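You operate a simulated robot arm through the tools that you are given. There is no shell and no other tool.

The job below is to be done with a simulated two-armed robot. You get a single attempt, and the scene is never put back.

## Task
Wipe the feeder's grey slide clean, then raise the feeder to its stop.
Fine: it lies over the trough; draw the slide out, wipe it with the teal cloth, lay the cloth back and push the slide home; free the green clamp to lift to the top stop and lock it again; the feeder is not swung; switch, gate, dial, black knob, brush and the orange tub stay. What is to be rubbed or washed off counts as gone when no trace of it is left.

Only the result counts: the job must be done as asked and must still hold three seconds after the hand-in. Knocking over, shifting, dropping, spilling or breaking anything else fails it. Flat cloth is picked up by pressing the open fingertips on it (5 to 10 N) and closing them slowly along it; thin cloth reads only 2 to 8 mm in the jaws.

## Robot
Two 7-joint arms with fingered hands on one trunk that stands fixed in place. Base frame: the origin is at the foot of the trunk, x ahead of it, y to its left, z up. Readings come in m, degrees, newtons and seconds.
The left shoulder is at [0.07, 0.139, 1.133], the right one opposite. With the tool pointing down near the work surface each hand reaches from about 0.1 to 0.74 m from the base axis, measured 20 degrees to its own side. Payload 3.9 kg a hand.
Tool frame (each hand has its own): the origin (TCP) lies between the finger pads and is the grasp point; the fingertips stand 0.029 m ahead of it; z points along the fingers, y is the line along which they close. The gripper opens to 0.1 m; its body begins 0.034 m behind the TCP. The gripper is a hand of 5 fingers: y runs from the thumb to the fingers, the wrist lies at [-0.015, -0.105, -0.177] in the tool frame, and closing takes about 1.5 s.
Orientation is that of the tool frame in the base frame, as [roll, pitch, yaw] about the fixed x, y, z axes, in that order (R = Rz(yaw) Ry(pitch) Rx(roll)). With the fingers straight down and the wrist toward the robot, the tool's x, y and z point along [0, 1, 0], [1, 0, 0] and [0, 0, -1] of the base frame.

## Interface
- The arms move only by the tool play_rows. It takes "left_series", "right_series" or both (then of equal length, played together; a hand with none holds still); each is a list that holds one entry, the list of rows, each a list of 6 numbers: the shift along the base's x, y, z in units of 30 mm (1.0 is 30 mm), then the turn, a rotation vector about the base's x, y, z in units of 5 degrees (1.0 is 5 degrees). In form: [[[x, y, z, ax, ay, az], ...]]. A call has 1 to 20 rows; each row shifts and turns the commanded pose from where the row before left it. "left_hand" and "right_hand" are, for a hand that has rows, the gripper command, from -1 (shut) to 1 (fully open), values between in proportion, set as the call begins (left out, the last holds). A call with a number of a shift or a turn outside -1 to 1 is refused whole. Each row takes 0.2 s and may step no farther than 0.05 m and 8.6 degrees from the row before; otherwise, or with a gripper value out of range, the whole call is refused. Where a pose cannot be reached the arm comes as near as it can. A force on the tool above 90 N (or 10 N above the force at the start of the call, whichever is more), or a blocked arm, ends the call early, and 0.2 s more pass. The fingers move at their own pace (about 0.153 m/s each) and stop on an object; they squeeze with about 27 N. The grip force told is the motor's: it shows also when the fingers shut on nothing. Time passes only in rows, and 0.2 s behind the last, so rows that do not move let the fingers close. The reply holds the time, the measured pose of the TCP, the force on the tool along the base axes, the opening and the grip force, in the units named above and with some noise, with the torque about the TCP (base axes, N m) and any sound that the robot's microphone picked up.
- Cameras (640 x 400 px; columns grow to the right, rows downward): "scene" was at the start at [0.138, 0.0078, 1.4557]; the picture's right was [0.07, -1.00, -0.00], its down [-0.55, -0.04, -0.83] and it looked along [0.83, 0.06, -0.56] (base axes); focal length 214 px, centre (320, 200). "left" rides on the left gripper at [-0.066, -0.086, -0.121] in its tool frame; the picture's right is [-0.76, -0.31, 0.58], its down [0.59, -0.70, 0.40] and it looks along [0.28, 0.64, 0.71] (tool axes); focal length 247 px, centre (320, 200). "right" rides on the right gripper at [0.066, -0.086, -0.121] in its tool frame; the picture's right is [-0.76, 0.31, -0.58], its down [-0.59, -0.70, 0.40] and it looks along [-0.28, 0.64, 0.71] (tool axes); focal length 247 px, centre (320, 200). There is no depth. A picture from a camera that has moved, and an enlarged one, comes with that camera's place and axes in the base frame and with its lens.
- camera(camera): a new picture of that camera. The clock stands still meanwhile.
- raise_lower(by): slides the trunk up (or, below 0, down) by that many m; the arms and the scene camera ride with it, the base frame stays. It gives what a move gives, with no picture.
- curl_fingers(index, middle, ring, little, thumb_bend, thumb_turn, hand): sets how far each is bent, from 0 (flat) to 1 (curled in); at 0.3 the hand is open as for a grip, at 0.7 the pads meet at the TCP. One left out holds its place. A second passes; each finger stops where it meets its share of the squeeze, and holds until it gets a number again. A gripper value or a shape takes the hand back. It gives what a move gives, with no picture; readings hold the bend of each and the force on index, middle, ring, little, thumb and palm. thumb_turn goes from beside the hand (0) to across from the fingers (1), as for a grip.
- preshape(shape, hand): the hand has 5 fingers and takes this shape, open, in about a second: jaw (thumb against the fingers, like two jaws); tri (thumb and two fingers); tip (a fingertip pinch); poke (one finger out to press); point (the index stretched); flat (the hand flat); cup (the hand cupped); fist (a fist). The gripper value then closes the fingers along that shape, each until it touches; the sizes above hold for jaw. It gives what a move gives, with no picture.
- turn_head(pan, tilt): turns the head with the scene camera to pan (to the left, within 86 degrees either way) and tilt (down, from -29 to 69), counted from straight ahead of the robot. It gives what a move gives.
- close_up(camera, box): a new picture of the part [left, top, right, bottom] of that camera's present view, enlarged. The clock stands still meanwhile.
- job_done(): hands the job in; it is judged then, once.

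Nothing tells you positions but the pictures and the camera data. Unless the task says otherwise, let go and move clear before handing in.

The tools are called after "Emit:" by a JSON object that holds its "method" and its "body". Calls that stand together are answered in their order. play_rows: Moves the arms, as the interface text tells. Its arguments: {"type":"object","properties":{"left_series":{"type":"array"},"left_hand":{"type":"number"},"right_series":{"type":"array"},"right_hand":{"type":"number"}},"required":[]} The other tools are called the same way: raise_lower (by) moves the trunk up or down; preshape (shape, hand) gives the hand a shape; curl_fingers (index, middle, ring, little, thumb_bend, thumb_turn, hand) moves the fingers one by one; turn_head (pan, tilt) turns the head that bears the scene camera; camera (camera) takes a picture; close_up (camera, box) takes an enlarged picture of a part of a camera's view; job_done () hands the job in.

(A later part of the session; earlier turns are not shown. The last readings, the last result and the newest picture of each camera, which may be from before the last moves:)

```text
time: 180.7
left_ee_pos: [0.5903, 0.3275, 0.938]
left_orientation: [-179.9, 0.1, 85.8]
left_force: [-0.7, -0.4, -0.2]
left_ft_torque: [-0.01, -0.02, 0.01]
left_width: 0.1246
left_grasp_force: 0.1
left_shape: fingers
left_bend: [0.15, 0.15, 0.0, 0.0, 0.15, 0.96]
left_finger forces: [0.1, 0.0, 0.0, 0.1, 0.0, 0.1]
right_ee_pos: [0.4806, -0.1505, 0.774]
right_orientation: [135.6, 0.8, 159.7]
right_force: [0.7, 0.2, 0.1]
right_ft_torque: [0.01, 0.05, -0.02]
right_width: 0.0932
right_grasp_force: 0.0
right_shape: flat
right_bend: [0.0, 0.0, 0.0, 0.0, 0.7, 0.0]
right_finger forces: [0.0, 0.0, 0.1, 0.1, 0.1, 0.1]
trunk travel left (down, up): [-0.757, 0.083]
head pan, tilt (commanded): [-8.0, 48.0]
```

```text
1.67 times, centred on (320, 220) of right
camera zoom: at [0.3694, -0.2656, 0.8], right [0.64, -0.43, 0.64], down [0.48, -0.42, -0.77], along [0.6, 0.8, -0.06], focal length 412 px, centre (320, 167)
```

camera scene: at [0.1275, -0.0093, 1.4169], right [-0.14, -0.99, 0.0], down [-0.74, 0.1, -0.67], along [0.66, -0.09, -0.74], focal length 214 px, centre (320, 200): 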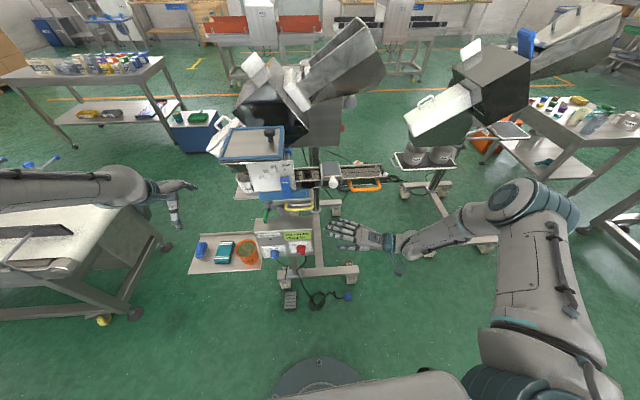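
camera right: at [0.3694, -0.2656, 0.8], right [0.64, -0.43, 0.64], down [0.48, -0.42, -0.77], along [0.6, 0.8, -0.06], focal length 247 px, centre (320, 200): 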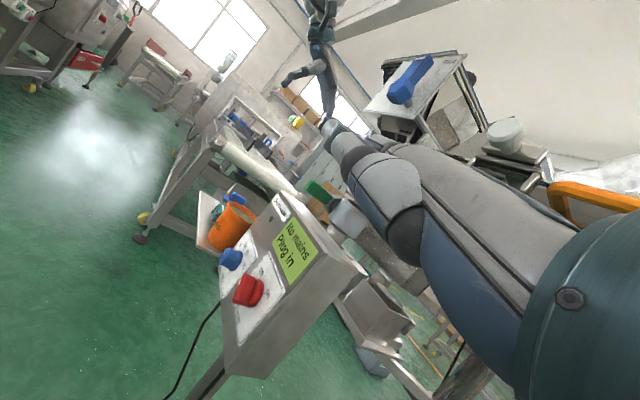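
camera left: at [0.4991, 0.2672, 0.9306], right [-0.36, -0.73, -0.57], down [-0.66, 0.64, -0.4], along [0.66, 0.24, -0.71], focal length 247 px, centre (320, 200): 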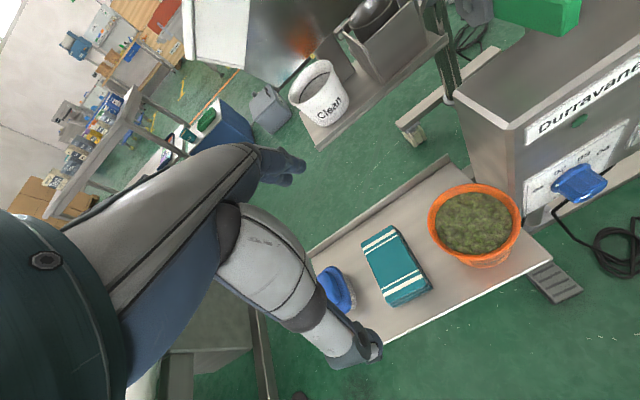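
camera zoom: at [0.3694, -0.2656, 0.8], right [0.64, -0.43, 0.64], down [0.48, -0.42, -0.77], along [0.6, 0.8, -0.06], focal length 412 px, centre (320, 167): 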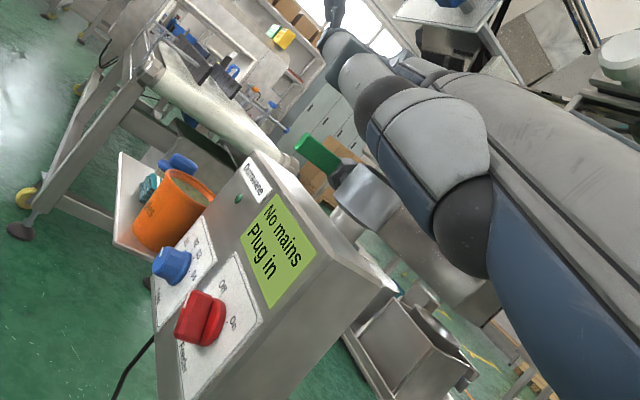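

The flat hand is in view, level and pointing left, and the bar runs from (0.604, -0.048) to (0.614, 0.043) at z 0.84. I lower slightly and slide it under the bar and platform from the right.

Emit:
{"method": "play_rows", "body": {"right_series": [[[0.6, 0, -0.4, 0, 0, 0], [0.7, 0, -0.4, 0, 0, 0], [0.7, 0, -0.1, 0, 0, 0], [0.5, 0.1, 0, 0, 0, 0], [0, 0, 0, 0, 0, 0]]]}}

Emit:
{"method": "close_up", "body": {"camera": "scene", "box": [250, 170, 410, 290]}}

Emit:
{"method": "camera", "body": {"camera": "right"}}

```text
time: 181.9
left_ee_pos: [0.5895, 0.3263, 0.939]
left_orientation: [-179.9, 0.1, 85.9]
left_force: [1.2, 0.5, 0.1]
left_ft_torque: [-0.01, 0.03, 0.0]
left_width: 0.1247
left_grasp_force: 0.1
left_shape: fingers
left_bend: [0.15, 0.15, 0.0, 0.0, 0.15, 0.96]
left_finger forces: [0.0, 0.2, 0.1, 0.0, 0.0, 0.1]
right_ee_pos: [0.5563, -0.1476, 0.7472]
right_orientation: [135.6, 0.8, 159.6]
right_force: [0.3, 0.8, 0.2]
right_ft_torque: [-0.02, 0.0, 0.02]
right_width: 0.0929
right_grasp_force: 0.1
right_shape: flat
right_bend: [0.0, 0.0, 0.0, 0.0, 0.7, 0.0]
right_finger forces: [0.1, 0.0, 0.0, 0.1, 0.1, 0.1]
trunk travel left (down, up): [-0.757, 0.083]
head pan, tilt (commanded): [-8.0, 48.0]
```

```text
3.33 times, centred on (330, 230) of scene
camera zoom: at [0.1272, -0.0095, 1.4169], right [-0.14, -0.99, 0.0], down [-0.74, 0.1, -0.67], along [0.66, -0.09, -0.74], focal length 715 px, centre (287, 100)
```

zoom: 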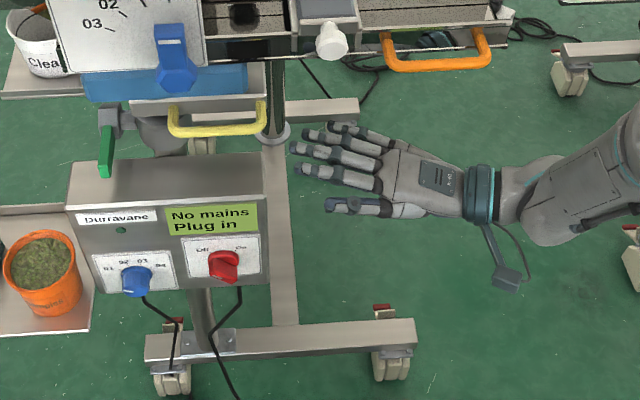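

```text
taken
camera right: at [0.4446, -0.262, 0.7729], right [0.64, -0.43, 0.64], down [0.48, -0.42, -0.77], along [0.6, 0.8, -0.06], focal length 247 px, centre (320, 200)
```

right: 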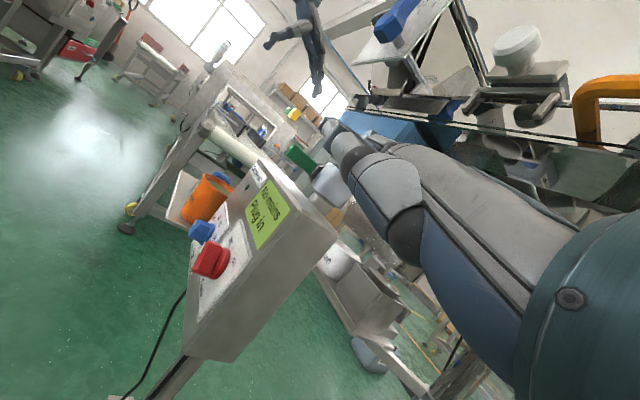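

Emit:
{"method": "play_rows", "body": {"right_series": [[[0.22, 0.6, 0, 0, 0, 0], [0.22, 0.6, 0, 0, 0, 0], [0.22, 0.6, 0, 0, 0, 0], [0, 0, 0, 0, 0, 0]]]}}

Emit:
{"method": "close_up", "body": {"camera": "scene", "box": [250, 180, 370, 270]}}

Emit:
{"method": "close_up", "body": {"camera": "right", "box": [240, 80, 440, 280]}}

```text
time: 182.9
left_ee_pos: [0.5892, 0.3268, 0.9398]
left_orientation: [-179.9, 0.1, 86.0]
left_force: [0.4, -0.6, -0.3]
left_ft_torque: [-0.02, 0.01, -0.01]
left_width: 0.1244
left_grasp_force: 0.0
left_shape: fingers
left_bend: [0.15, 0.15, 0.0, 0.0, 0.15, 0.96]
left_finger forces: [0.1, 0.0, 0.0, 0.1, 0.0, 0.0]
right_ee_pos: [0.5767, -0.0938, 0.7459]
right_orientation: [135.7, 0.7, 159.9]
right_force: [-1.7, 0.6, -3.2]
right_ft_torque: [-0.21, 0.0, 0.1]
right_width: 0.0935
right_grasp_force: 0.1
right_shape: flat
right_bend: [0.0, 0.01, 0.01, 0.0, 0.7, 0.0]
right_finger forces: [0.0, 2.2, 1.2, 0.1, 0.0, 0.0]
trunk travel left (down, up): [-0.757, 0.083]
head pan, tilt (commanded): [-8.0, 48.0]
```

```text
4.44 times, centred on (310, 225) of scene
camera zoom: at [0.1276, -0.0093, 1.4168], right [-0.14, -0.99, 0.0], down [-0.74, 0.1, -0.67], along [0.66, -0.09, -0.74], focal length 953 px, centre (364, 89)
```

zoom: 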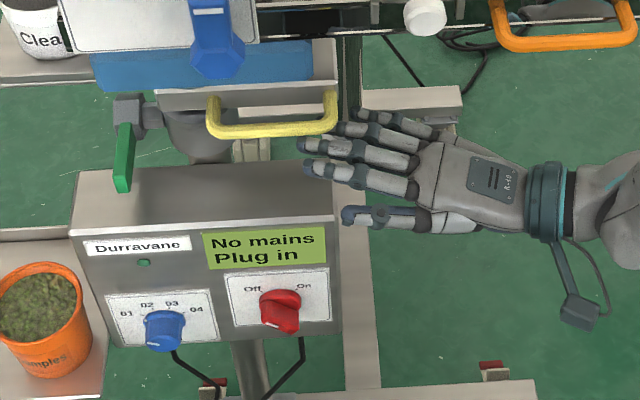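

```text
2.00 times, centred on (340, 180) of right
camera zoom: at [0.4649, -0.2081, 0.773], right [0.64, -0.43, 0.64], down [0.48, -0.42, -0.77], along [0.6, 0.8, -0.06], focal length 494 px, centre (280, 240)
```

zoom: 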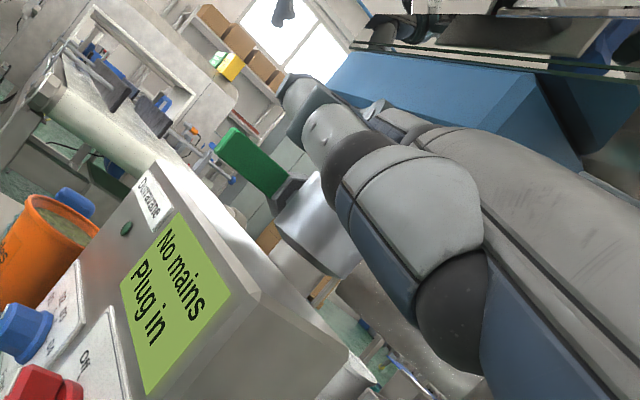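

The fingertips touch the underside of the handle. I lower by 12 mm and continue sliding in.

Emit:
{"method": "play_rows", "body": {"right_series": [[[0, -0.1, -0.4, 0, 0, 0], [0, 0, 0, 0, 0, 0], [0.2, 0.5, 0, 0, 0, 0], [0.2, 0.5, 0, 0, 0, 0], [0, 0, 0, 0, 0, 0]]]}}

Emit:
{"method": "close_up", "body": {"camera": "scene", "box": [250, 180, 370, 270]}}

Emit:
{"method": "close_up", "body": {"camera": "right", "box": [240, 80, 440, 280]}}

```text
time: 184.1
left_ee_pos: [0.59, 0.3267, 0.9385]
left_orientation: [-179.8, 0.2, 85.8]
left_force: [-0.2, -0.2, -0.4]
left_ft_torque: [-0.02, 0.01, 0.03]
left_width: 0.1246
left_grasp_force: 0.0
left_shape: fingers
left_bend: [0.15, 0.15, 0.0, 0.0, 0.15, 0.96]
left_finger forces: [0.1, 0.0, 0.0, 0.0, 0.0, 0.1]
right_ee_pos: [0.5898, -0.0673, 0.7362]
right_orientation: [135.6, 0.7, 159.7]
right_force: [0.3, 0.4, -0.2]
right_ft_torque: [0.01, 0.0, -0.02]
right_width: 0.0929
right_grasp_force: 0.1
right_shape: flat
right_bend: [0.0, 0.0, 0.0, 0.0, 0.7, 0.0]
right_finger forces: [0.1, 0.0, 0.1, 0.0, 0.0, 0.0]
trunk travel left (down, up): [-0.757, 0.083]
head pan, tilt (commanded): [-8.0, 48.0]
```

```text
4.44 times, centred on (310, 225) of scene
camera zoom: at [0.1274, -0.0095, 1.4169], right [-0.14, -0.99, 0.0], down [-0.74, 0.1, -0.67], along [0.66, -0.09, -0.74], focal length 953 px, centre (364, 89)
```

zoom: 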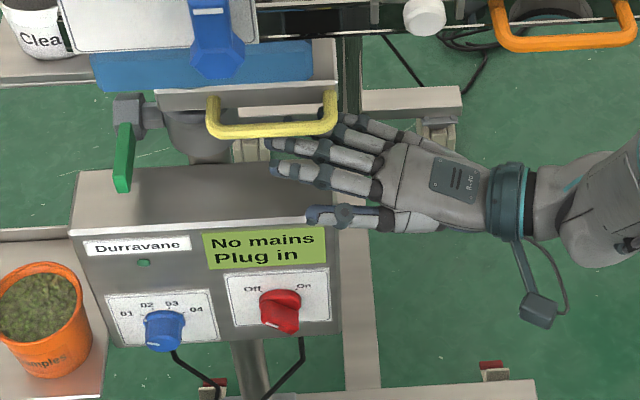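

```text
2.00 times, centred on (340, 180) of right
camera zoom: at [0.4773, -0.1814, 0.7608], right [0.64, -0.43, 0.64], down [0.48, -0.42, -0.77], along [0.6, 0.8, -0.06], focal length 494 px, centre (280, 240)
```

zoom: 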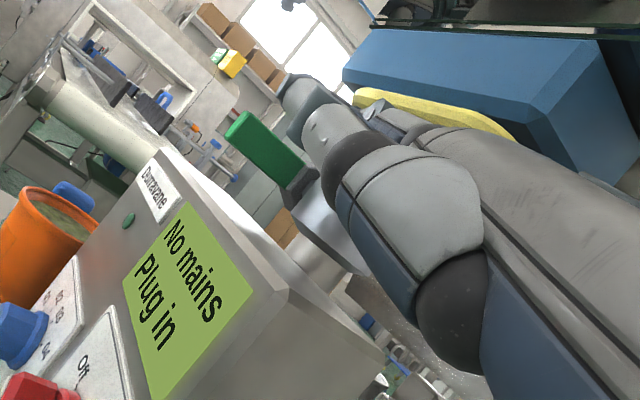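

Emit:
{"method": "play_rows", "body": {"right_series": [[[0.15, 0.5, 0, 0, 0, 0], [0.15, 0.4, 0, 0, 0, 0], [0, 0, 0, 0, 0, 0]]]}}

Emit:
{"method": "close_up", "body": {"camera": "scene", "box": [250, 180, 370, 270]}}

```text
time: 184.9
left_ee_pos: [0.5891, 0.3271, 0.9397]
left_orientation: [-179.9, 0.1, 86.0]
left_force: [0.9, 0.8, 0.4]
left_ft_torque: [0.01, -0.03, 0.02]
left_width: 0.1243
left_grasp_force: 0.1
left_shape: fingers
left_bend: [0.15, 0.15, 0.0, 0.0, 0.15, 0.96]
left_finger forces: [0.1, 0.0, 0.0, 0.0, 0.1, 0.0]
right_ee_pos: [0.599, -0.0397, 0.7357]
right_orientation: [135.7, 0.8, 159.7]
right_force: [0.5, 0.1, -0.3]
right_ft_torque: [-0.01, 0.0, -0.01]
right_width: 0.0932
right_grasp_force: 0.1
right_shape: flat
right_bend: [0.0, 0.0, 0.0, 0.0, 0.7, 0.0]
right_finger forces: [0.1, 0.0, 0.1, 0.0, 0.1, 0.1]
trunk travel left (down, up): [-0.757, 0.083]
head pan, tilt (commanded): [-8.0, 48.0]
```

```text
4.44 times, centred on (310, 225) of scene
camera zoom: at [0.1275, -0.0094, 1.4169], right [-0.14, -0.99, 0.0], down [-0.74, 0.1, -0.67], along [0.66, -0.09, -0.74], focal length 953 px, centre (364, 89)
```

zoom: 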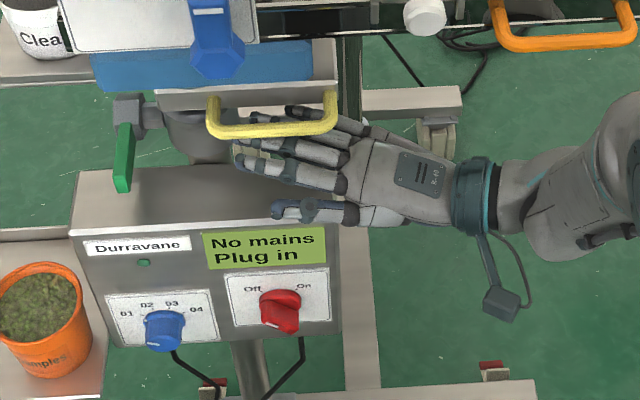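

The hand is well under the handle. I raise it gently until it just carries a light load.

Emit:
{"method": "play_rows", "body": {"right_series": [[[0, 0, 0.15, 0, 0, 0], [0, 0, 0.1, 0, 0, 0], [0, 0, 0.05, 0, 0, 0], [0, 0, 0, 0, 0, 0]]]}}

Emit:
{"method": "play_rows", "body": {"left_series": [[[-0.6, -0.2, 0.3, 0, 0, -0.5], [-0.6, -0.2, 0.3, 0, 0, -0.8], [-0.6, -0.2, 0.3, 0, 0, -1], [-0.6, -0.2, 0.3, 0, 0, -1], [-0.6, -0.2, 0.3, 0, 0, -1], [-0.5, -0.2, 0.3, 0, 0, -1], [-0.3, -0.2, 0, 0, 0, -1], [0, -0.2, 0, 0, 0, -1], [0, -0.2, 0, 0, 0, -1], [0, 0, 0, 0, 0, -1], [0, 0, 0, 0, 0, -1], [0, 0, 0, 0, 0, -1], [0, 0, 0, 0, 0, -1], [0, 0, 0, 0, 0, -1], [0, 0, 0, 0, 0, -1], [0, 0, 0, 0, 0, -1]]]}}

Emit:
{"method": "camera", "body": {"camera": "scene"}}

```text
time: 185.9
left_ee_pos: [0.5891, 0.3279, 0.9381]
left_orientation: [-179.8, 0.2, 85.9]
left_force: [0.1, -0.6, 0.2]
left_ft_torque: [-0.03, -0.01, 0.0]
left_width: 0.1247
left_grasp_force: 0.0
left_shape: fingers
left_bend: [0.15, 0.15, 0.0, 0.0, 0.15, 0.96]
left_finger forces: [0.0, 0.0, 0.0, 0.1, 0.0, 0.1]
right_ee_pos: [0.5983, -0.0412, 0.7442]
right_orientation: [135.7, 0.7, 159.8]
right_force: [-2.1, -0.8, -5.4]
right_ft_torque: [-0.03, -0.05, 0.01]
right_width: 0.0932
right_grasp_force: 0.1
right_shape: flat
right_bend: [0.0, 0.0, 0.01, 0.0, 0.7, 0.0]
right_finger forces: [0.0, 3.6, 1.1, 0.0, 0.1, 0.0]
trunk travel left (down, up): [-0.757, 0.083]
head pan, tilt (commanded): [-8.0, 48.0]
```

```text
time: 189.3
left_ee_pos: [0.4804, 0.2743, 0.9857]
left_orientation: [-179.9, 0.2, 9.4]
left_force: [0.3, -0.2, -0.9]
left_ft_torque: [0.0, 0.0, 0.02]
left_width: 0.1249
left_grasp_force: 0.0
left_shape: fingers
left_bend: [0.15, 0.15, 0.0, 0.0, 0.15, 0.96]
left_finger forces: [0.0, 0.1, 0.0, 0.0, 0.1, 0.0]
left hand out of reach, approached as far as the arm can: row 5
right_ee_pos: [0.5985, -0.0407, 0.745]
right_orientation: [135.7, 0.7, 159.7]
right_force: [-1.6, 0.0, -4.0]
right_ft_torque: [-0.11, 0.01, 0.04]
right_width: 0.0931
right_grasp_force: 0.0
right_shape: flat
right_bend: [0.0, 0.0, 0.01, 0.0, 0.7, 0.0]
right_finger forces: [0.0, 3.2, 1.1, 0.1, 0.1, 0.0]
trunk travel left (down, up): [-0.757, 0.083]
head pan, tilt (commanded): [-8.0, 48.0]
```

```text
taken
camera scene: at [0.1281, -0.0091, 1.4168], right [-0.14, -0.99, 0.0], down [-0.74, 0.1, -0.67], along [0.66, -0.09, -0.74], focal length 214 px, centre (320, 200)
```

scene: 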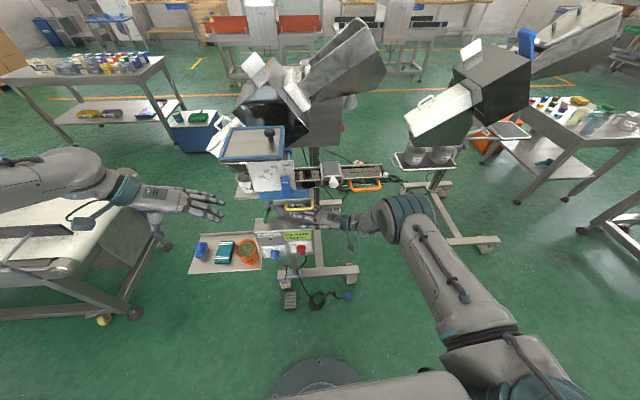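

The right hand carries about 4 N under the handle. Now the left hand takes the pinch shape and tilts forward toward the green lever, whose tip I place at about (0.62, 0.125, 0.78).

Emit:
{"method": "preshape", "body": {"hand": "left", "shape": "tip"}}

Emit:
{"method": "play_rows", "body": {"left_series": [[[-0.1, -0.3, 0, 0, -1, -0.5], [-0.1, -0.4, 0, 0, -1, -0.4], [-0.1, -0.4, 0, 0, -1, 0], [-0.1, -0.5, 0, 0, -1, 0], [0, -0.5, 0, 0, -1, 0], [0, -0.5, -0.1, 0, -1, 0], [0, -0.5, -0.2, 0, -1, 0], [0, -0.5, -0.2, 0, -1, 0], [0, -0.5, -0.2, 0, -1, 0]]]}}

Emit:
{"method": "turn_head", "body": {"pan": 8, "tilt": 48}}

Emit:
{"method": "camera", "body": {"camera": "scene"}}

Emit:
{"method": "camera", "body": {"camera": "left"}}

```text
time: 190.2
left_ee_pos: [0.4802, 0.2755, 0.9862]
left_orientation: [-179.9, 0.1, 9.5]
left_force: [-0.8, 0.5, 0.2]
left_ft_torque: [0.04, -0.03, 0.01]
left_width: 0.0998
left_grasp_force: 0.1
left_shape: tip
left_bend: [0.3, 0.98, 0.99, 0.99, 0.3, 0.97]
left_finger forces: [0.0, 0.0, 0.1, 0.0, 0.1, 0.1]
right_ee_pos: [0.5996, -0.0416, 0.7445]
right_orientation: [135.7, 0.7, 159.8]
right_force: [-0.5, 1.0, -3.5]
right_ft_torque: [-0.16, 0.03, 0.02]
right_width: 0.0931
right_grasp_force: 0.0
right_shape: flat
right_bend: [0.0, 0.0, 0.01, 0.0, 0.7, 0.0]
right_finger forces: [0.0, 2.8, 1.0, 0.1, 0.0, 0.1]
trunk travel left (down, up): [-0.757, 0.083]
head pan, tilt (commanded): [-8.0, 48.0]
```

```text
time: 192.2
left_ee_pos: [0.4749, 0.1559, 0.9619]
left_orientation: [174.8, -44.8, 7.1]
left_force: [0.1, -0.6, -0.6]
left_ft_torque: [-0.03, 0.02, 0.01]
left_width: 0.1001
left_grasp_force: 0.2
left_shape: tip
left_bend: [0.3, 0.98, 0.99, 0.99, 0.3, 0.98]
left_finger forces: [0.0, 0.0, 0.0, 0.1, 0.1, 0.0]
left hand out of reach, approached as far as the arm can: row 8
right_ee_pos: [0.5991, -0.0403, 0.7446]
right_orientation: [135.7, 0.7, 159.9]
right_force: [-1.4, 0.8, -1.6]
right_ft_torque: [-0.14, -0.02, 0.12]
right_width: 0.093
right_grasp_force: 0.0
right_shape: flat
right_bend: [0.0, 0.0, 0.0, 0.0, 0.7, 0.0]
right_finger forces: [0.1, 2.1, 0.9, 0.0, 0.1, 0.0]
trunk travel left (down, up): [-0.757, 0.083]
head pan, tilt (commanded): [-8.0, 48.0]
```

```text
time: 193.0
left_ee_pos: [0.474, 0.155, 0.9602]
left_orientation: [174.9, -44.6, 6.9]
left_force: [0.2, 0.6, -0.5]
left_ft_torque: [0.02, -0.02, 0.01]
left_width: 0.0999
left_grasp_force: 0.0
left_shape: tip
left_bend: [0.3, 0.98, 0.99, 0.99, 0.3, 0.98]
left_finger forces: [0.0, 0.0, 0.0, 0.1, 0.1, 0.0]
right_ee_pos: [0.5983, -0.0413, 0.7441]
right_orientation: [135.7, 0.7, 159.8]
right_force: [-0.7, 0.4, -2.1]
right_ft_torque: [-0.06, -0.01, 0.02]
right_width: 0.093
right_grasp_force: 0.0
right_shape: flat
right_bend: [0.0, 0.0, 0.0, 0.0, 0.7, 0.0]
right_finger forces: [0.1, 2.2, 0.9, 0.1, 0.0, 0.0]
trunk travel left (down, up): [-0.757, 0.083]
head pan, tilt (commanded): [8.0, 48.0]
```

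```text
taken
camera scene: at [0.1278, 0.0128, 1.4168], right [0.14, -0.99, 0.0], down [-0.74, -0.1, -0.67], along [0.66, 0.09, -0.74], focal length 214 px, centre (320, 200)
```

scene: 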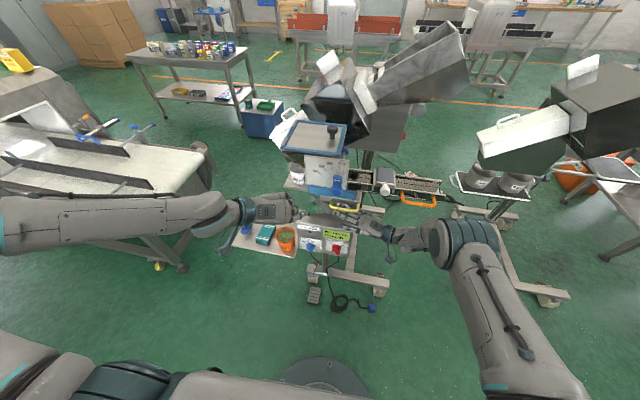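

```text
taken
camera left: at [0.3367, 0.235, 0.9958], right [-0.15, 0.24, -0.96], down [0.66, 0.75, 0.09], along [0.74, -0.62, -0.27], focal length 247 px, centre (320, 200)
```

left: 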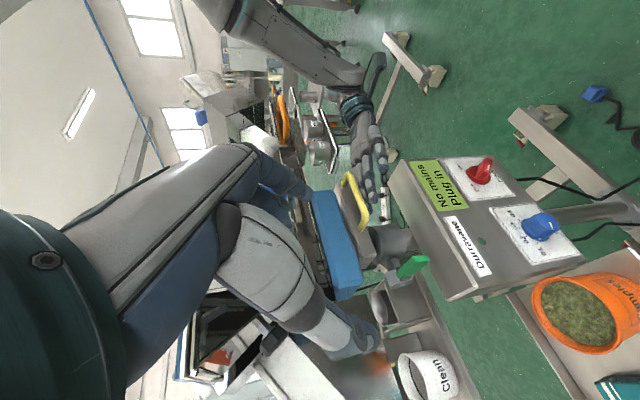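

Emit:
{"method": "close_up", "body": {"camera": "left", "box": [320, 180, 480, 320]}}

Emit:
{"method": "close_up", "body": {"camera": "scene", "box": [260, 170, 380, 260]}}

Emit:
{"method": "close_up", "body": {"camera": "right", "box": [240, 80, 440, 280]}}

```text
2.86 times, centred on (400, 250) of left
camera zoom: at [0.3367, 0.235, 0.9958], right [-0.15, 0.24, -0.96], down [0.66, 0.75, 0.09], along [0.74, -0.62, -0.27], focal length 706 px, centre (91, 57)
```

zoom: 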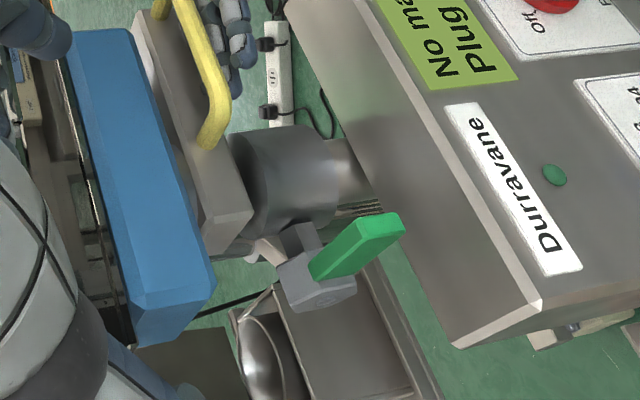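

```text
4.44 times, centred on (320, 215) of scene
camera zoom: at [0.1278, 0.0128, 1.4168], right [0.14, -0.99, 0.0], down [-0.74, -0.1, -0.67], along [0.66, 0.09, -0.74], focal length 953 px, centre (320, 133)
```

zoom: 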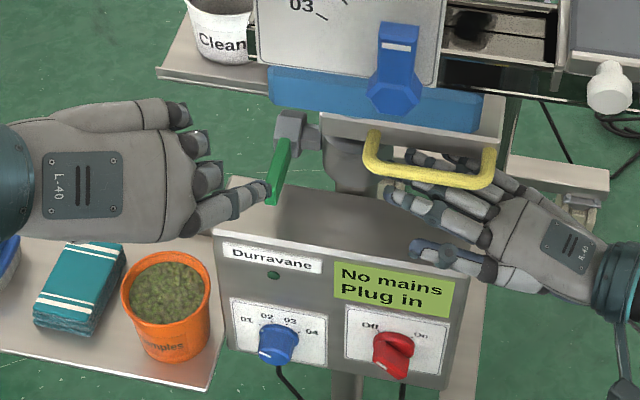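

```text
2.00 times, centred on (340, 180) of right
camera zoom: at [0.4864, -0.155, 0.7701], right [0.64, -0.43, 0.64], down [0.48, -0.42, -0.77], along [0.6, 0.8, -0.06], focal length 494 px, centre (280, 240)
```

zoom: 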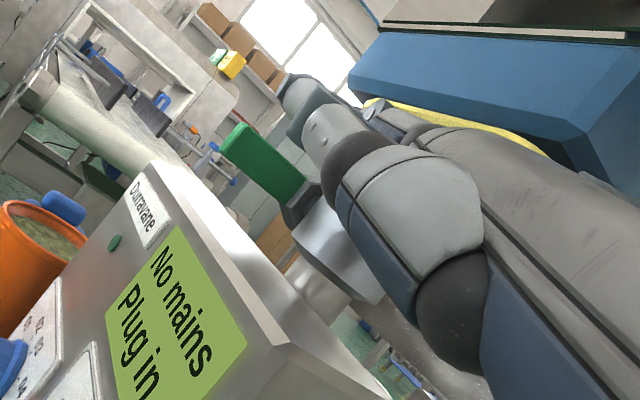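

Better measurements put the lever at y≈0.12, z≈0.778, with about 3 cm free below it above the box top. I will lift it with a pointing left index finger from the front left. I first undo the tilt and reorient the left hand.

Emit:
{"method": "play_rows", "body": {"left_series": [[[-0.2, 0.3, 0.1, 0, 1, 0], [-0.1, 0.3, 0.1, 0, 1, 0], [0, 0.3, 0, 0, 1, 0], [0, 0.3, 0, 0, 1, 0], [0, 0.3, 0, 0, 1, 0.5], [0, 0.2, 0, 0, 1, 0.5], [0, 0.2, 0, 0, 1, 0.5], [0, 0.2, 0, 0, 1, 0.5], [0, 0.2, 0, 0, 1, 1], [0, 0, 0, 0, 0, 1], [0, 0, 0, 0, 0, 1], [0, 0, 0, 0, 0, 1], [0, 0, 0, 0, 0, 1], [0, 0, 0, 0, 0, 0.6]]]}}

Emit:
{"method": "preshape", "body": {"hand": "left", "shape": "point"}}

Emit:
{"method": "play_rows", "body": {"left_series": [[[0, 0, 0, -0.7, -0.7, 0], [0, 0, 0, -0.7, -0.7, 0], [0, 0, 0, -0.7, -0.7, 0], [0, 0, 0, -0.7, -0.7, 0], [0, 0, 0, -0.7, -0.7, 0], [0, 0, 0, -0.7, -0.7, 0], [0, 0, 0, -0.7, -0.7, 0], [0, 0, 0, -0.7, -0.7, 0]]]}}

Emit:
{"method": "camera", "body": {"camera": "scene"}}

Emit:
{"method": "camera", "body": {"camera": "left"}}

```text
time: 196.0
left_ee_pos: [0.4704, 0.2231, 0.9671]
left_orientation: [-177.5, -0.4, 42.7]
left_force: [-0.7, -1.3, -0.7]
left_ft_torque: [0.01, 0.01, 0.01]
left_width: 0.0999
left_grasp_force: 0.1
left_shape: tip
left_bend: [0.3, 0.98, 0.99, 0.99, 0.3, 0.98]
left_finger forces: [0.1, 0.1, 0.1, 0.0, 0.0, 0.1]
left hand out of reach, approached as far as the arm can: row 1
right_ee_pos: [0.5973, -0.0411, 0.7442]
right_orientation: [135.7, 0.8, 159.8]
right_force: [-0.5, -0.3, -2.4]
right_ft_torque: [-0.02, -0.02, -0.03]
right_width: 0.0932
right_grasp_force: 0.0
right_shape: flat
right_bend: [0.0, 0.0, 0.0, 0.0, 0.7, 0.0]
right_finger forces: [0.0, 1.8, 0.9, 0.0, 0.0, 0.0]
trunk travel left (down, up): [-0.757, 0.083]
head pan, tilt (commanded): [8.0, 48.0]
```

```text
time: 196.9
left_ee_pos: [0.4709, 0.2242, 0.9678]
left_orientation: [-177.6, -0.3, 42.6]
left_force: [-0.6, -0.4, 0.7]
left_ft_torque: [0.0, 0.01, -0.05]
left_width: 0.0931
left_grasp_force: 0.1
left_shape: point
left_bend: [0.2, 1.0, 0.99, 1.0, 1.0, 0.87]
left_finger forces: [0.0, 0.1, 0.0, 0.0, 0.0, 0.1]
right_ee_pos: [0.5982, -0.042, 0.745]
right_orientation: [135.7, 0.7, 159.8]
right_force: [-0.9, 1.4, -2.5]
right_ft_torque: [0.0, -0.04, 0.0]
right_width: 0.0929
right_grasp_force: 0.0
right_shape: flat
right_bend: [0.0, 0.0, 0.0, 0.0, 0.7, 0.0]
right_finger forces: [0.0, 1.5, 1.0, 0.0, 0.1, 0.1]
trunk travel left (down, up): [-0.757, 0.083]
head pan, tilt (commanded): [8.0, 48.0]
```

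```text
time: 198.7
left_ee_pos: [0.4693, 0.2255, 0.968]
left_orientation: [142.9, -1.7, 43.4]
left_force: [-0.1, 0.0, 1.0]
left_ft_torque: [-0.02, 0.03, 0.03]
left_width: 0.0928
left_grasp_force: 0.1
left_shape: point
left_bend: [0.2, 1.0, 0.99, 1.0, 1.0, 0.87]
left_finger forces: [0.0, 0.1, 0.0, 0.1, 0.0, 0.0]
right_ee_pos: [0.5982, -0.0401, 0.7448]
right_orientation: [135.6, 0.8, 159.8]
right_force: [-0.4, 0.0, -1.1]
right_ft_torque: [-0.07, -0.01, 0.04]
right_width: 0.0932
right_grasp_force: 0.0
right_shape: flat
right_bend: [0.0, 0.0, 0.0, 0.0, 0.7, 0.0]
right_finger forces: [0.1, 1.3, 0.9, 0.1, 0.0, 0.1]
trunk travel left (down, up): [-0.757, 0.083]
head pan, tilt (commanded): [8.0, 48.0]
```

```text
taken
camera scene: at [0.1276, 0.0135, 1.4169], right [0.14, -0.99, 0.0], down [-0.74, -0.1, -0.67], along [0.66, 0.09, -0.74], focal length 214 px, centre (320, 200)
```

scene: 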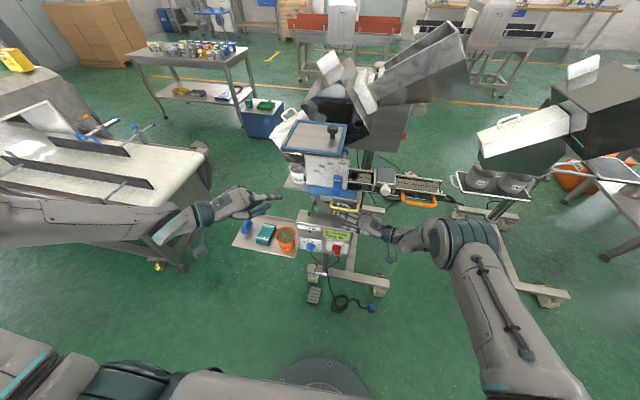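

```text
taken
camera left: at [0.3228, 0.2811, 1.0102], right [-0.46, -0.58, -0.67], down [0.22, 0.65, -0.72], along [0.86, -0.49, -0.17], focal length 247 px, centre (320, 200)
```

left: 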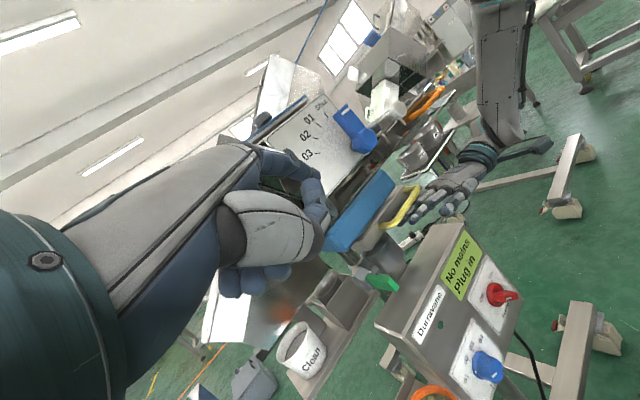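

Emit:
{"method": "curl_fingers", "body": {"hand": "left", "index": 0.0}}

Emit:
{"method": "close_up", "body": {"camera": "scene", "box": [190, 160, 370, 280]}}

Emit:
{"method": "close_up", "body": {"camera": "left", "box": [220, 120, 420, 320]}}

Emit:
{"method": "close_up", "body": {"camera": "right", "box": [160, 0, 400, 240]}}

```text
time: 199.7
left_ee_pos: [0.4706, 0.2243, 0.966]
left_orientation: [143.0, -1.8, 43.4]
left_force: [-0.4, 0.2, 0.7]
left_ft_torque: [0.01, 0.02, 0.01]
left_width: 0.0476
left_grasp_force: 0.1
left_shape: fingers
left_bend: [0.0, 1.0, 0.99, 1.0, 1.0, 0.87]
left_finger forces: [0.0, 0.1, 0.0, 0.0, 0.0, 0.1]
right_ee_pos: [0.5984, -0.0389, 0.745]
right_orientation: [135.6, 0.7, 159.8]
right_force: [-0.4, 0.2, -1.5]
right_ft_torque: [-0.01, 0.0, 0.03]
right_width: 0.0932
right_grasp_force: 0.1
right_shape: flat
right_bend: [0.0, 0.0, 0.0, 0.0, 0.7, 0.0]
right_finger forces: [0.1, 1.1, 0.9, 0.0, 0.1, 0.0]
trunk travel left (down, up): [-0.757, 0.083]
head pan, tilt (commanded): [8.0, 48.0]
```

```text
3.33 times, centred on (280, 220) of scene
camera zoom: at [0.1276, 0.0128, 1.4169], right [0.14, -0.99, 0.0], down [-0.74, -0.1, -0.67], along [0.66, 0.09, -0.74], focal length 715 px, centre (453, 133)
```

zoom: 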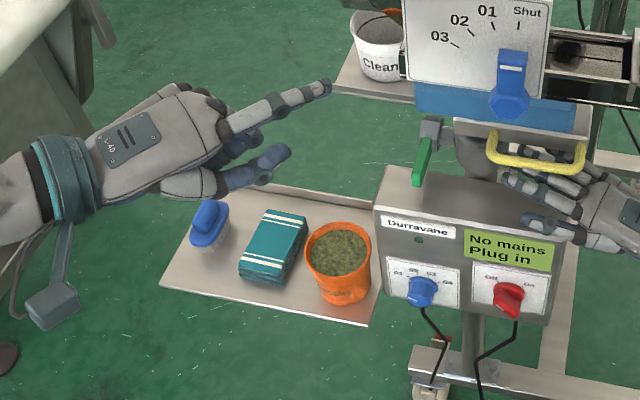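

```text
2.00 times, centred on (320, 220) of left
camera zoom: at [0.3228, 0.2806, 1.0105], right [-0.47, -0.58, -0.67], down [0.22, 0.65, -0.72], along [0.86, -0.49, -0.17], focal length 494 px, centre (320, 160)
```

zoom: 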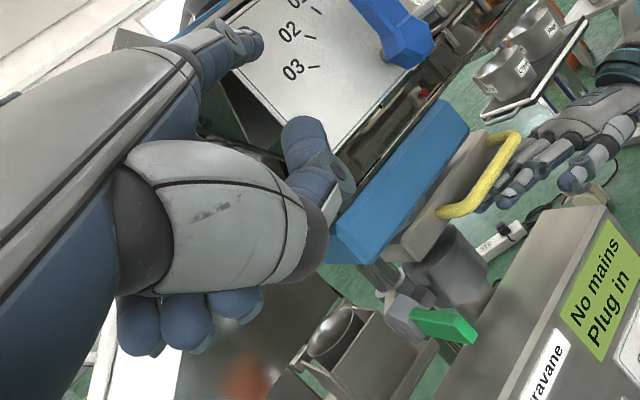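

```text
1.67 times, centred on (280, 120) of right
camera zoom: at [0.4863, -0.1551, 0.7702], right [0.64, -0.43, 0.64], down [0.48, -0.42, -0.77], along [0.6, 0.8, -0.06], focal length 412 px, centre (387, 333)
```

zoom: 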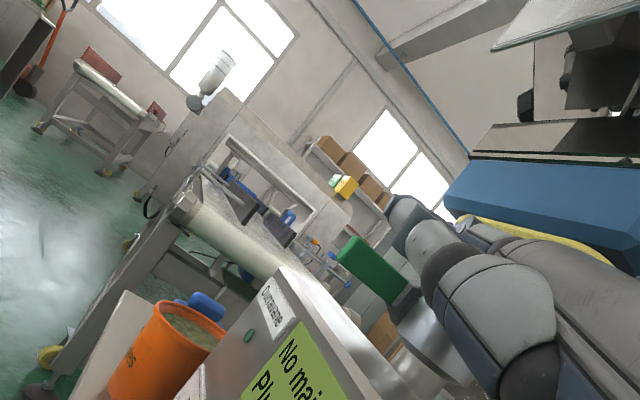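

Emit:
{"method": "curl_fingers", "body": {"hand": "left", "thumb_bend": 0.9, "thumb_turn": 0}}

Emit:
{"method": "close_up", "body": {"camera": "scene", "box": [190, 160, 310, 250]}}

Emit:
{"method": "close_up", "body": {"camera": "left", "box": [220, 120, 420, 320]}}

```text
time: 200.7
left_ee_pos: [0.4701, 0.2248, 0.9683]
left_orientation: [143.0, -1.7, 43.3]
left_force: [0.1, -0.1, 0.4]
left_ft_torque: [0.01, -0.02, 0.03]
left_width: 0.0607
left_grasp_force: 0.2
left_shape: fingers
left_bend: [0.0, 1.0, 0.99, 1.0, 0.9, 0.0]
left_finger forces: [0.0, 0.0, 0.0, 0.0, 0.0, 0.0]
right_ee_pos: [0.5981, -0.0413, 0.7434]
right_orientation: [135.7, 0.8, 159.7]
right_force: [-0.7, -0.9, 0.1]
right_ft_torque: [-0.06, -0.05, 0.02]
right_width: 0.0931
right_grasp_force: 0.2
right_shape: flat
right_bend: [0.0, 0.0, 0.0, 0.0, 0.7, 0.0]
right_finger forces: [0.0, 1.1, 0.7, 0.0, 0.0, 0.0]
trunk travel left (down, up): [-0.757, 0.083]
head pan, tilt (commanded): [8.0, 48.0]
```

```text
4.44 times, centred on (250, 205) of scene
camera zoom: at [0.1275, 0.0128, 1.4169], right [0.14, -0.99, 0.0], down [-0.74, -0.1, -0.67], along [0.66, 0.09, -0.74], focal length 953 px, centre (631, 178)
```

zoom: 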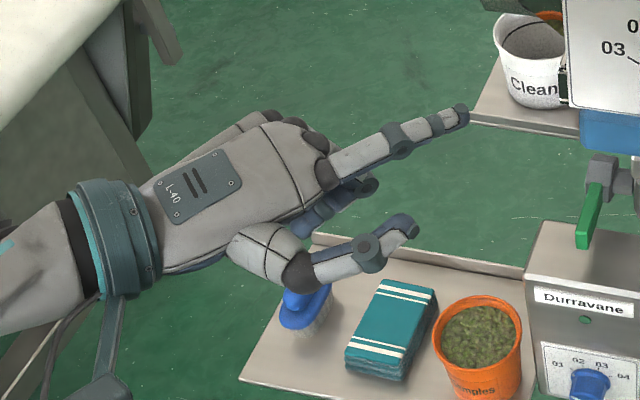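

```text
2.00 times, centred on (320, 220) of left
camera zoom: at [0.3228, 0.2806, 1.0105], right [-0.47, -0.58, -0.67], down [0.22, 0.65, -0.72], along [0.86, -0.49, -0.17], focal length 494 px, centre (320, 160)
```

zoom: 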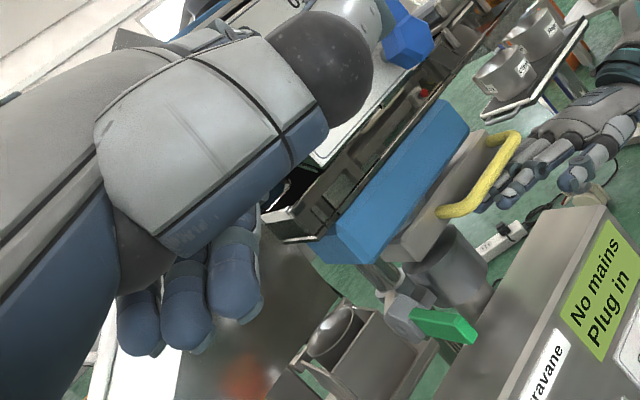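

The thumb now lies beside the hand in the same plane, clear of the box. I lower the pointing hand at the front left of the box, level with the space beneath the lever.

Emit:
{"method": "play_rows", "body": {"left_series": [[[0.1, 0.1, -0.7, 0, 0, 0], [0.15, 0.1, -0.83, 0, 0, 0], [0.15, 0.1, -0.83, 0, 0, 0], [0.15, 0.1, -0.83, 0, 0, 0], [0.15, 0.1, -0.83, 0, 0, 0], [0.15, 0.1, -0.83, 0, 0, 0], [0.15, 0.1, -0.83, 0, 0, 0], [0.15, 0.1, -0.83, 0, 0, 0], [0.15, 0.1, -0.83, 0, 0, 0], [0.15, 0.1, -0.8, 0, 0, 0]]]}}

Emit:
{"method": "camera", "body": {"camera": "left"}}

Emit:
{"method": "close_up", "body": {"camera": "scene", "box": [230, 180, 370, 280]}}

Emit:
{"method": "close_up", "body": {"camera": "right", "box": [160, 60, 360, 260]}}

```text
time: 202.9
left_ee_pos: [0.5138, 0.2549, 0.723]
left_orientation: [143.0, -1.8, 43.3]
left_force: [1.3, -0.4, -0.4]
left_ft_torque: [-0.02, -0.04, 0.02]
left_width: 0.0608
left_grasp_force: 0.0
left_shape: fingers
left_bend: [0.0, 1.0, 0.99, 1.0, 0.9, 0.0]
left_finger forces: [0.1, 0.0, 0.1, 0.0, 0.0, 0.1]
right_ee_pos: [0.5988, -0.0401, 0.7437]
right_orientation: [135.8, 0.7, 159.8]
right_force: [-1.6, -0.1, -0.4]
right_ft_torque: [-0.02, -0.08, 0.0]
right_width: 0.0933
right_grasp_force: 0.1
right_shape: flat
right_bend: [0.0, 0.0, 0.0, 0.0, 0.7, 0.0]
right_finger forces: [0.1, 0.8, 0.8, 0.1, 0.0, 0.0]
trunk travel left (down, up): [-0.757, 0.083]
head pan, tilt (commanded): [8.0, 48.0]
```

```text
taken
camera left: at [0.3671, 0.3108, 0.7659], right [-0.46, -0.58, -0.67], down [0.22, 0.65, -0.72], along [0.86, -0.49, -0.17], focal length 247 px, centre (320, 200)
```

left: 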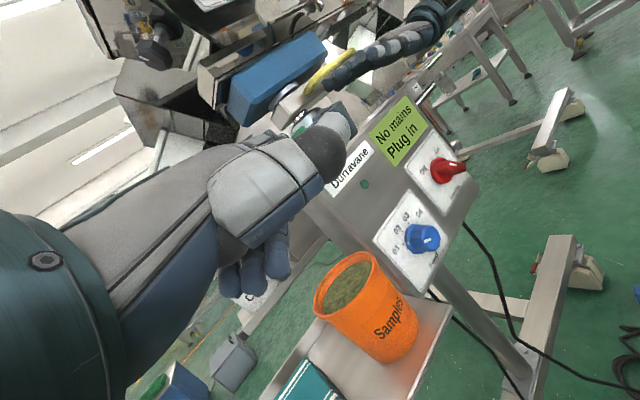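

```text
4.00 times, centred on (300, 230) of scene
camera zoom: at [0.128, 0.0129, 1.4168], right [0.14, -0.99, 0.0], down [-0.74, -0.1, -0.67], along [0.66, 0.09, -0.74], focal length 858 px, centre (400, 80)
```

zoom: 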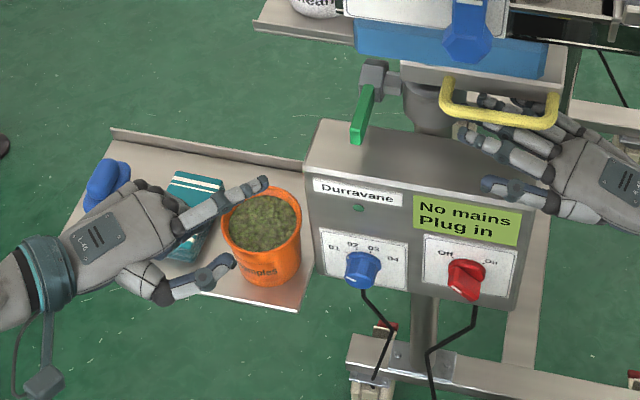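

```text
2.00 times, centred on (260, 160) of right
camera zoom: at [0.4865, -0.155, 0.7701], right [0.64, -0.43, 0.64], down [0.48, -0.42, -0.77], along [0.6, 0.8, -0.06], focal length 494 px, centre (440, 280)
```

zoom: 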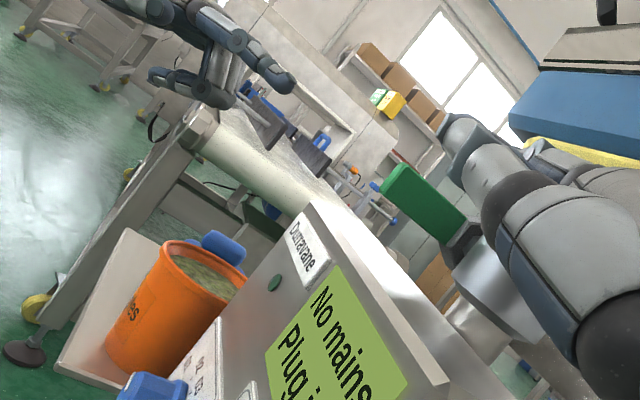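

Both views agree: the lever runs level from (0.677, 0.118) to (0.619, 0.118) at z 0.779, and my index tip is at (0.553, 0.193, 0.785). I lower slightly and slide the finger in under the lever.

Emit:
{"method": "play_rows", "body": {"left_series": [[[0, 0, -0.5, 0, 0, 0], [0, 0, -0.42, 0, 0, 0], [0.42, -0.43, 0, 0, 0, 0], [0.42, -0.43, 0, 0, 0, 0], [0.42, -0.43, 0, 0, 0, 0], [0.42, -0.43, 0, 0, 0, 0], [0, 0, 0, 0, 0, 0]]]}}

Emit:
{"method": "close_up", "body": {"camera": "scene", "box": [260, 180, 360, 250]}}

Emit:
{"method": "close_up", "body": {"camera": "right", "box": [160, 60, 360, 260]}}

```text
time: 204.5
left_ee_pos: [0.5627, 0.2018, 0.6958]
left_orientation: [143.0, -1.7, 43.3]
left_force: [-0.8, 0.7, 0.2]
left_ft_torque: [0.01, 0.0, 0.01]
left_width: 0.0607
left_grasp_force: 0.0
left_shape: fingers
left_bend: [0.0, 1.0, 0.99, 1.0, 0.9, 0.0]
left_finger forces: [0.0, 0.0, 0.0, 0.0, 0.1, 0.0]
right_ee_pos: [0.5975, -0.0405, 0.7435]
right_orientation: [135.7, 0.8, 159.6]
right_force: [-1.0, 0.8, -0.9]
right_ft_torque: [0.01, -0.07, 0.06]
right_width: 0.0934
right_grasp_force: 0.0
right_shape: flat
right_bend: [0.0, 0.0, 0.0, 0.0, 0.7, 0.0]
right_finger forces: [0.1, 0.6, 0.7, 0.1, 0.1, 0.0]
trunk travel left (down, up): [-0.757, 0.083]
head pan, tilt (commanded): [8.0, 48.0]
```

```text
5.71 times, centred on (310, 215) of scene
camera zoom: at [0.1274, 0.0129, 1.4169], right [0.14, -0.99, 0.0], down [-0.74, -0.1, -0.67], along [0.66, 0.09, -0.74], focal length 1226 px, centre (377, 114)
```

zoom: 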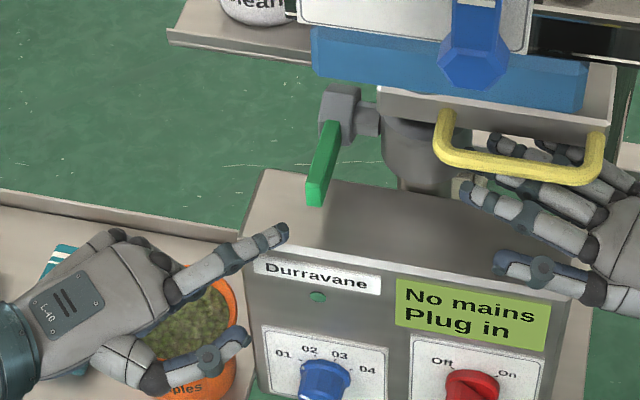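

```text
2.00 times, centred on (260, 160) of right
camera zoom: at [0.4862, -0.155, 0.7702], right [0.64, -0.43, 0.64], down [0.48, -0.42, -0.77], along [0.6, 0.8, -0.06], focal length 494 px, centre (440, 280)
```

zoom: 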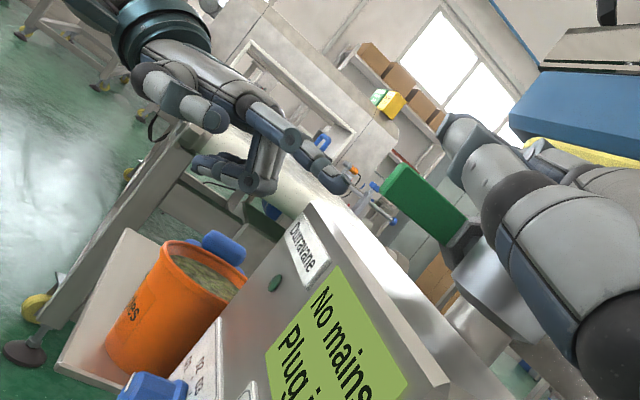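

Emit:
{"method": "play_rows", "body": {"left_series": [[[0.42, -0.42, 0, 0, 0, 0], [0.42, -0.42, 0, 0, 0, 0], [0.42, -0.42, 0, 0, 0, 0], [0, 0, 0, 0, 0, 0]]]}}

Emit:
{"method": "close_up", "body": {"camera": "scene", "box": [260, 180, 360, 250]}}

Emit:
{"method": "close_up", "body": {"camera": "right", "box": [160, 60, 360, 260]}}

```text
time: 205.5
left_ee_pos: [0.5944, 0.1716, 0.6967]
left_orientation: [142.9, -2.0, 43.6]
left_force: [-54.6, 34.9, 17.6]
left_ft_torque: [-0.66, -1.23, 0.61]
left_width: 0.0609
left_grasp_force: 32.0
left_shape: fingers
left_bend: [0.0, 1.0, 0.99, 1.0, 0.9, 0.0]
left_finger forces: [0.0, 63.8, 0.0, 0.0, 0.0, 0.1]
right_ee_pos: [0.593, -0.0381, 0.7481]
right_orientation: [135.9, 1.2, 159.8]
right_force: [1.4, -1.4, -9.1]
right_ft_torque: [-0.05, 0.42, -0.11]
right_width: 0.0932
right_grasp_force: 0.2
right_shape: flat
right_bend: [0.0, 0.01, 0.0, 0.02, 0.7, 0.0]
right_finger forces: [0.0, 5.3, 0.1, 3.8, 0.0, 0.1]
trunk travel left (down, up): [-0.757, 0.083]
head pan, tilt (commanded): [8.0, 48.0]
```

```text
5.71 times, centred on (310, 215) of scene
camera zoom: at [0.1176, 0.0175, 1.4178], right [0.14, -0.99, 0.0], down [-0.73, -0.11, -0.67], along [0.67, 0.09, -0.74], focal length 1226 px, centre (377, 114)
```

zoom: 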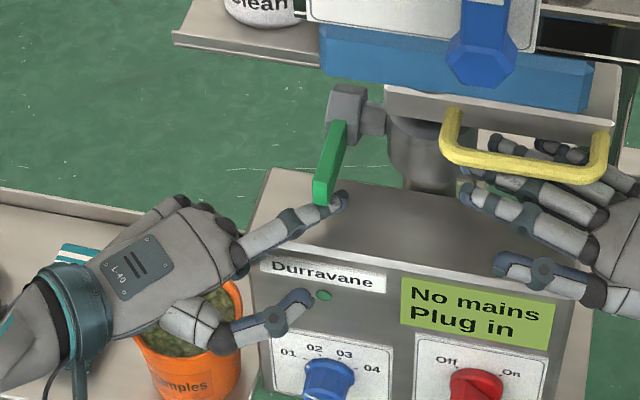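

```text
2.00 times, centred on (260, 160) of right
camera zoom: at [0.481, -0.1523, 0.7739], right [0.64, -0.43, 0.64], down [0.49, -0.42, -0.76], along [0.6, 0.8, -0.06], focal length 494 px, centre (440, 280)
```

zoom: 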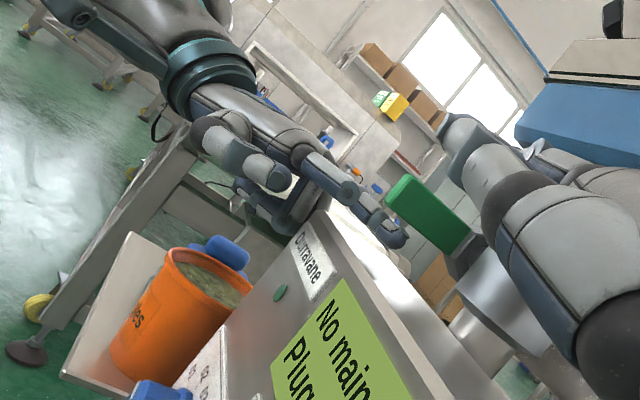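

The curled middle finger ran into the box corner. I back out at once along the same line.

Emit:
{"method": "play_rows", "body": {"left_series": [[[-0.42, 0.42, 0, 0, 0, 0], [-0.42, 0.42, 0, 0, 0, 0], [-0.42, 0.42, 0.1, 0, 0, 0], [0, 0, 0, 0, 0, 0]]]}}

Emit:
{"method": "close_up", "body": {"camera": "scene", "box": [260, 180, 360, 250]}}

Emit:
{"method": "camera", "body": {"camera": "scene"}}

Emit:
{"method": "close_up", "body": {"camera": "right", "box": [160, 60, 360, 260]}}

```text
time: 206.5
left_ee_pos: [0.5627, 0.2011, 0.6987]
left_orientation: [142.9, -1.9, 43.4]
left_force: [-1.1, 0.4, -0.6]
left_ft_torque: [-0.02, -0.03, 0.0]
left_width: 0.0607
left_grasp_force: 0.0
left_shape: fingers
left_bend: [0.0, 1.0, 0.99, 1.0, 0.9, 0.0]
left_finger forces: [0.0, 0.0, 0.0, 0.0, 0.0, 0.1]
right_ee_pos: [0.5991, -0.0412, 0.7438]
right_orientation: [135.6, 0.7, 159.8]
right_force: [-0.6, -1.0, -1.1]
right_ft_torque: [0.04, -0.05, 0.02]
right_width: 0.0933
right_grasp_force: 0.0
right_shape: flat
right_bend: [0.0, 0.0, 0.0, 0.0, 0.7, 0.0]
right_finger forces: [0.1, 0.7, 1.0, 0.1, 0.0, 0.0]
trunk travel left (down, up): [-0.757, 0.083]
head pan, tilt (commanded): [8.0, 48.0]
```

```text
5.71 times, centred on (310, 215) of scene
camera zoom: at [0.1275, 0.0124, 1.4169], right [0.14, -0.99, 0.0], down [-0.74, -0.1, -0.67], along [0.66, 0.09, -0.74], focal length 1226 px, centre (377, 114)
```

zoom: 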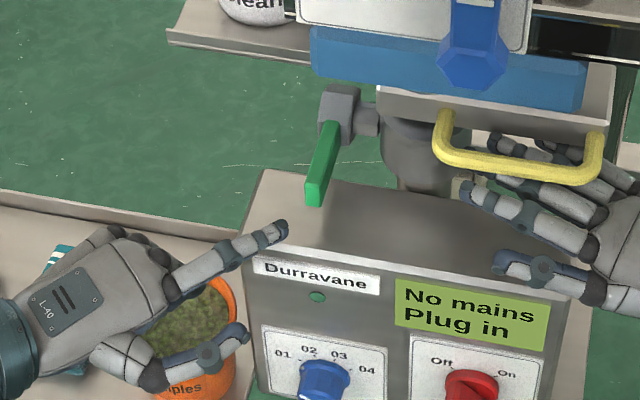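

```text
taken
camera scene: at [0.1275, 0.0124, 1.4169], right [0.14, -0.99, 0.0], down [-0.74, -0.1, -0.67], along [0.66, 0.09, -0.74], focal length 214 px, centre (320, 200)
```

scene: 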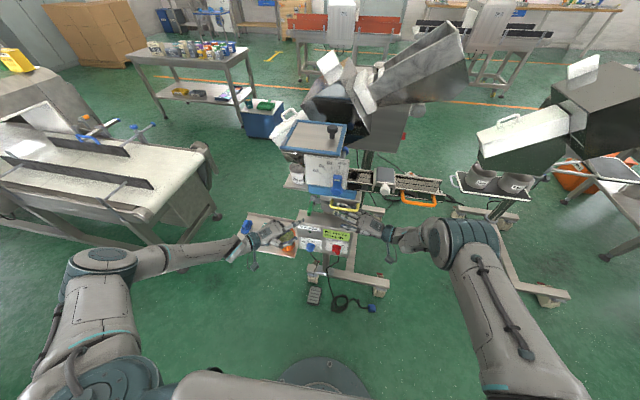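

```text
2.00 times, centred on (260, 160) of right
camera zoom: at [0.4863, -0.1554, 0.7703], right [0.64, -0.43, 0.64], down [0.48, -0.42, -0.77], along [0.6, 0.8, -0.06], focal length 494 px, centre (440, 280)
```

zoom: 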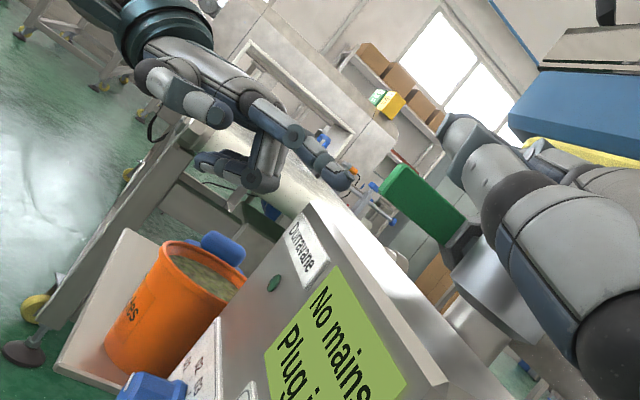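

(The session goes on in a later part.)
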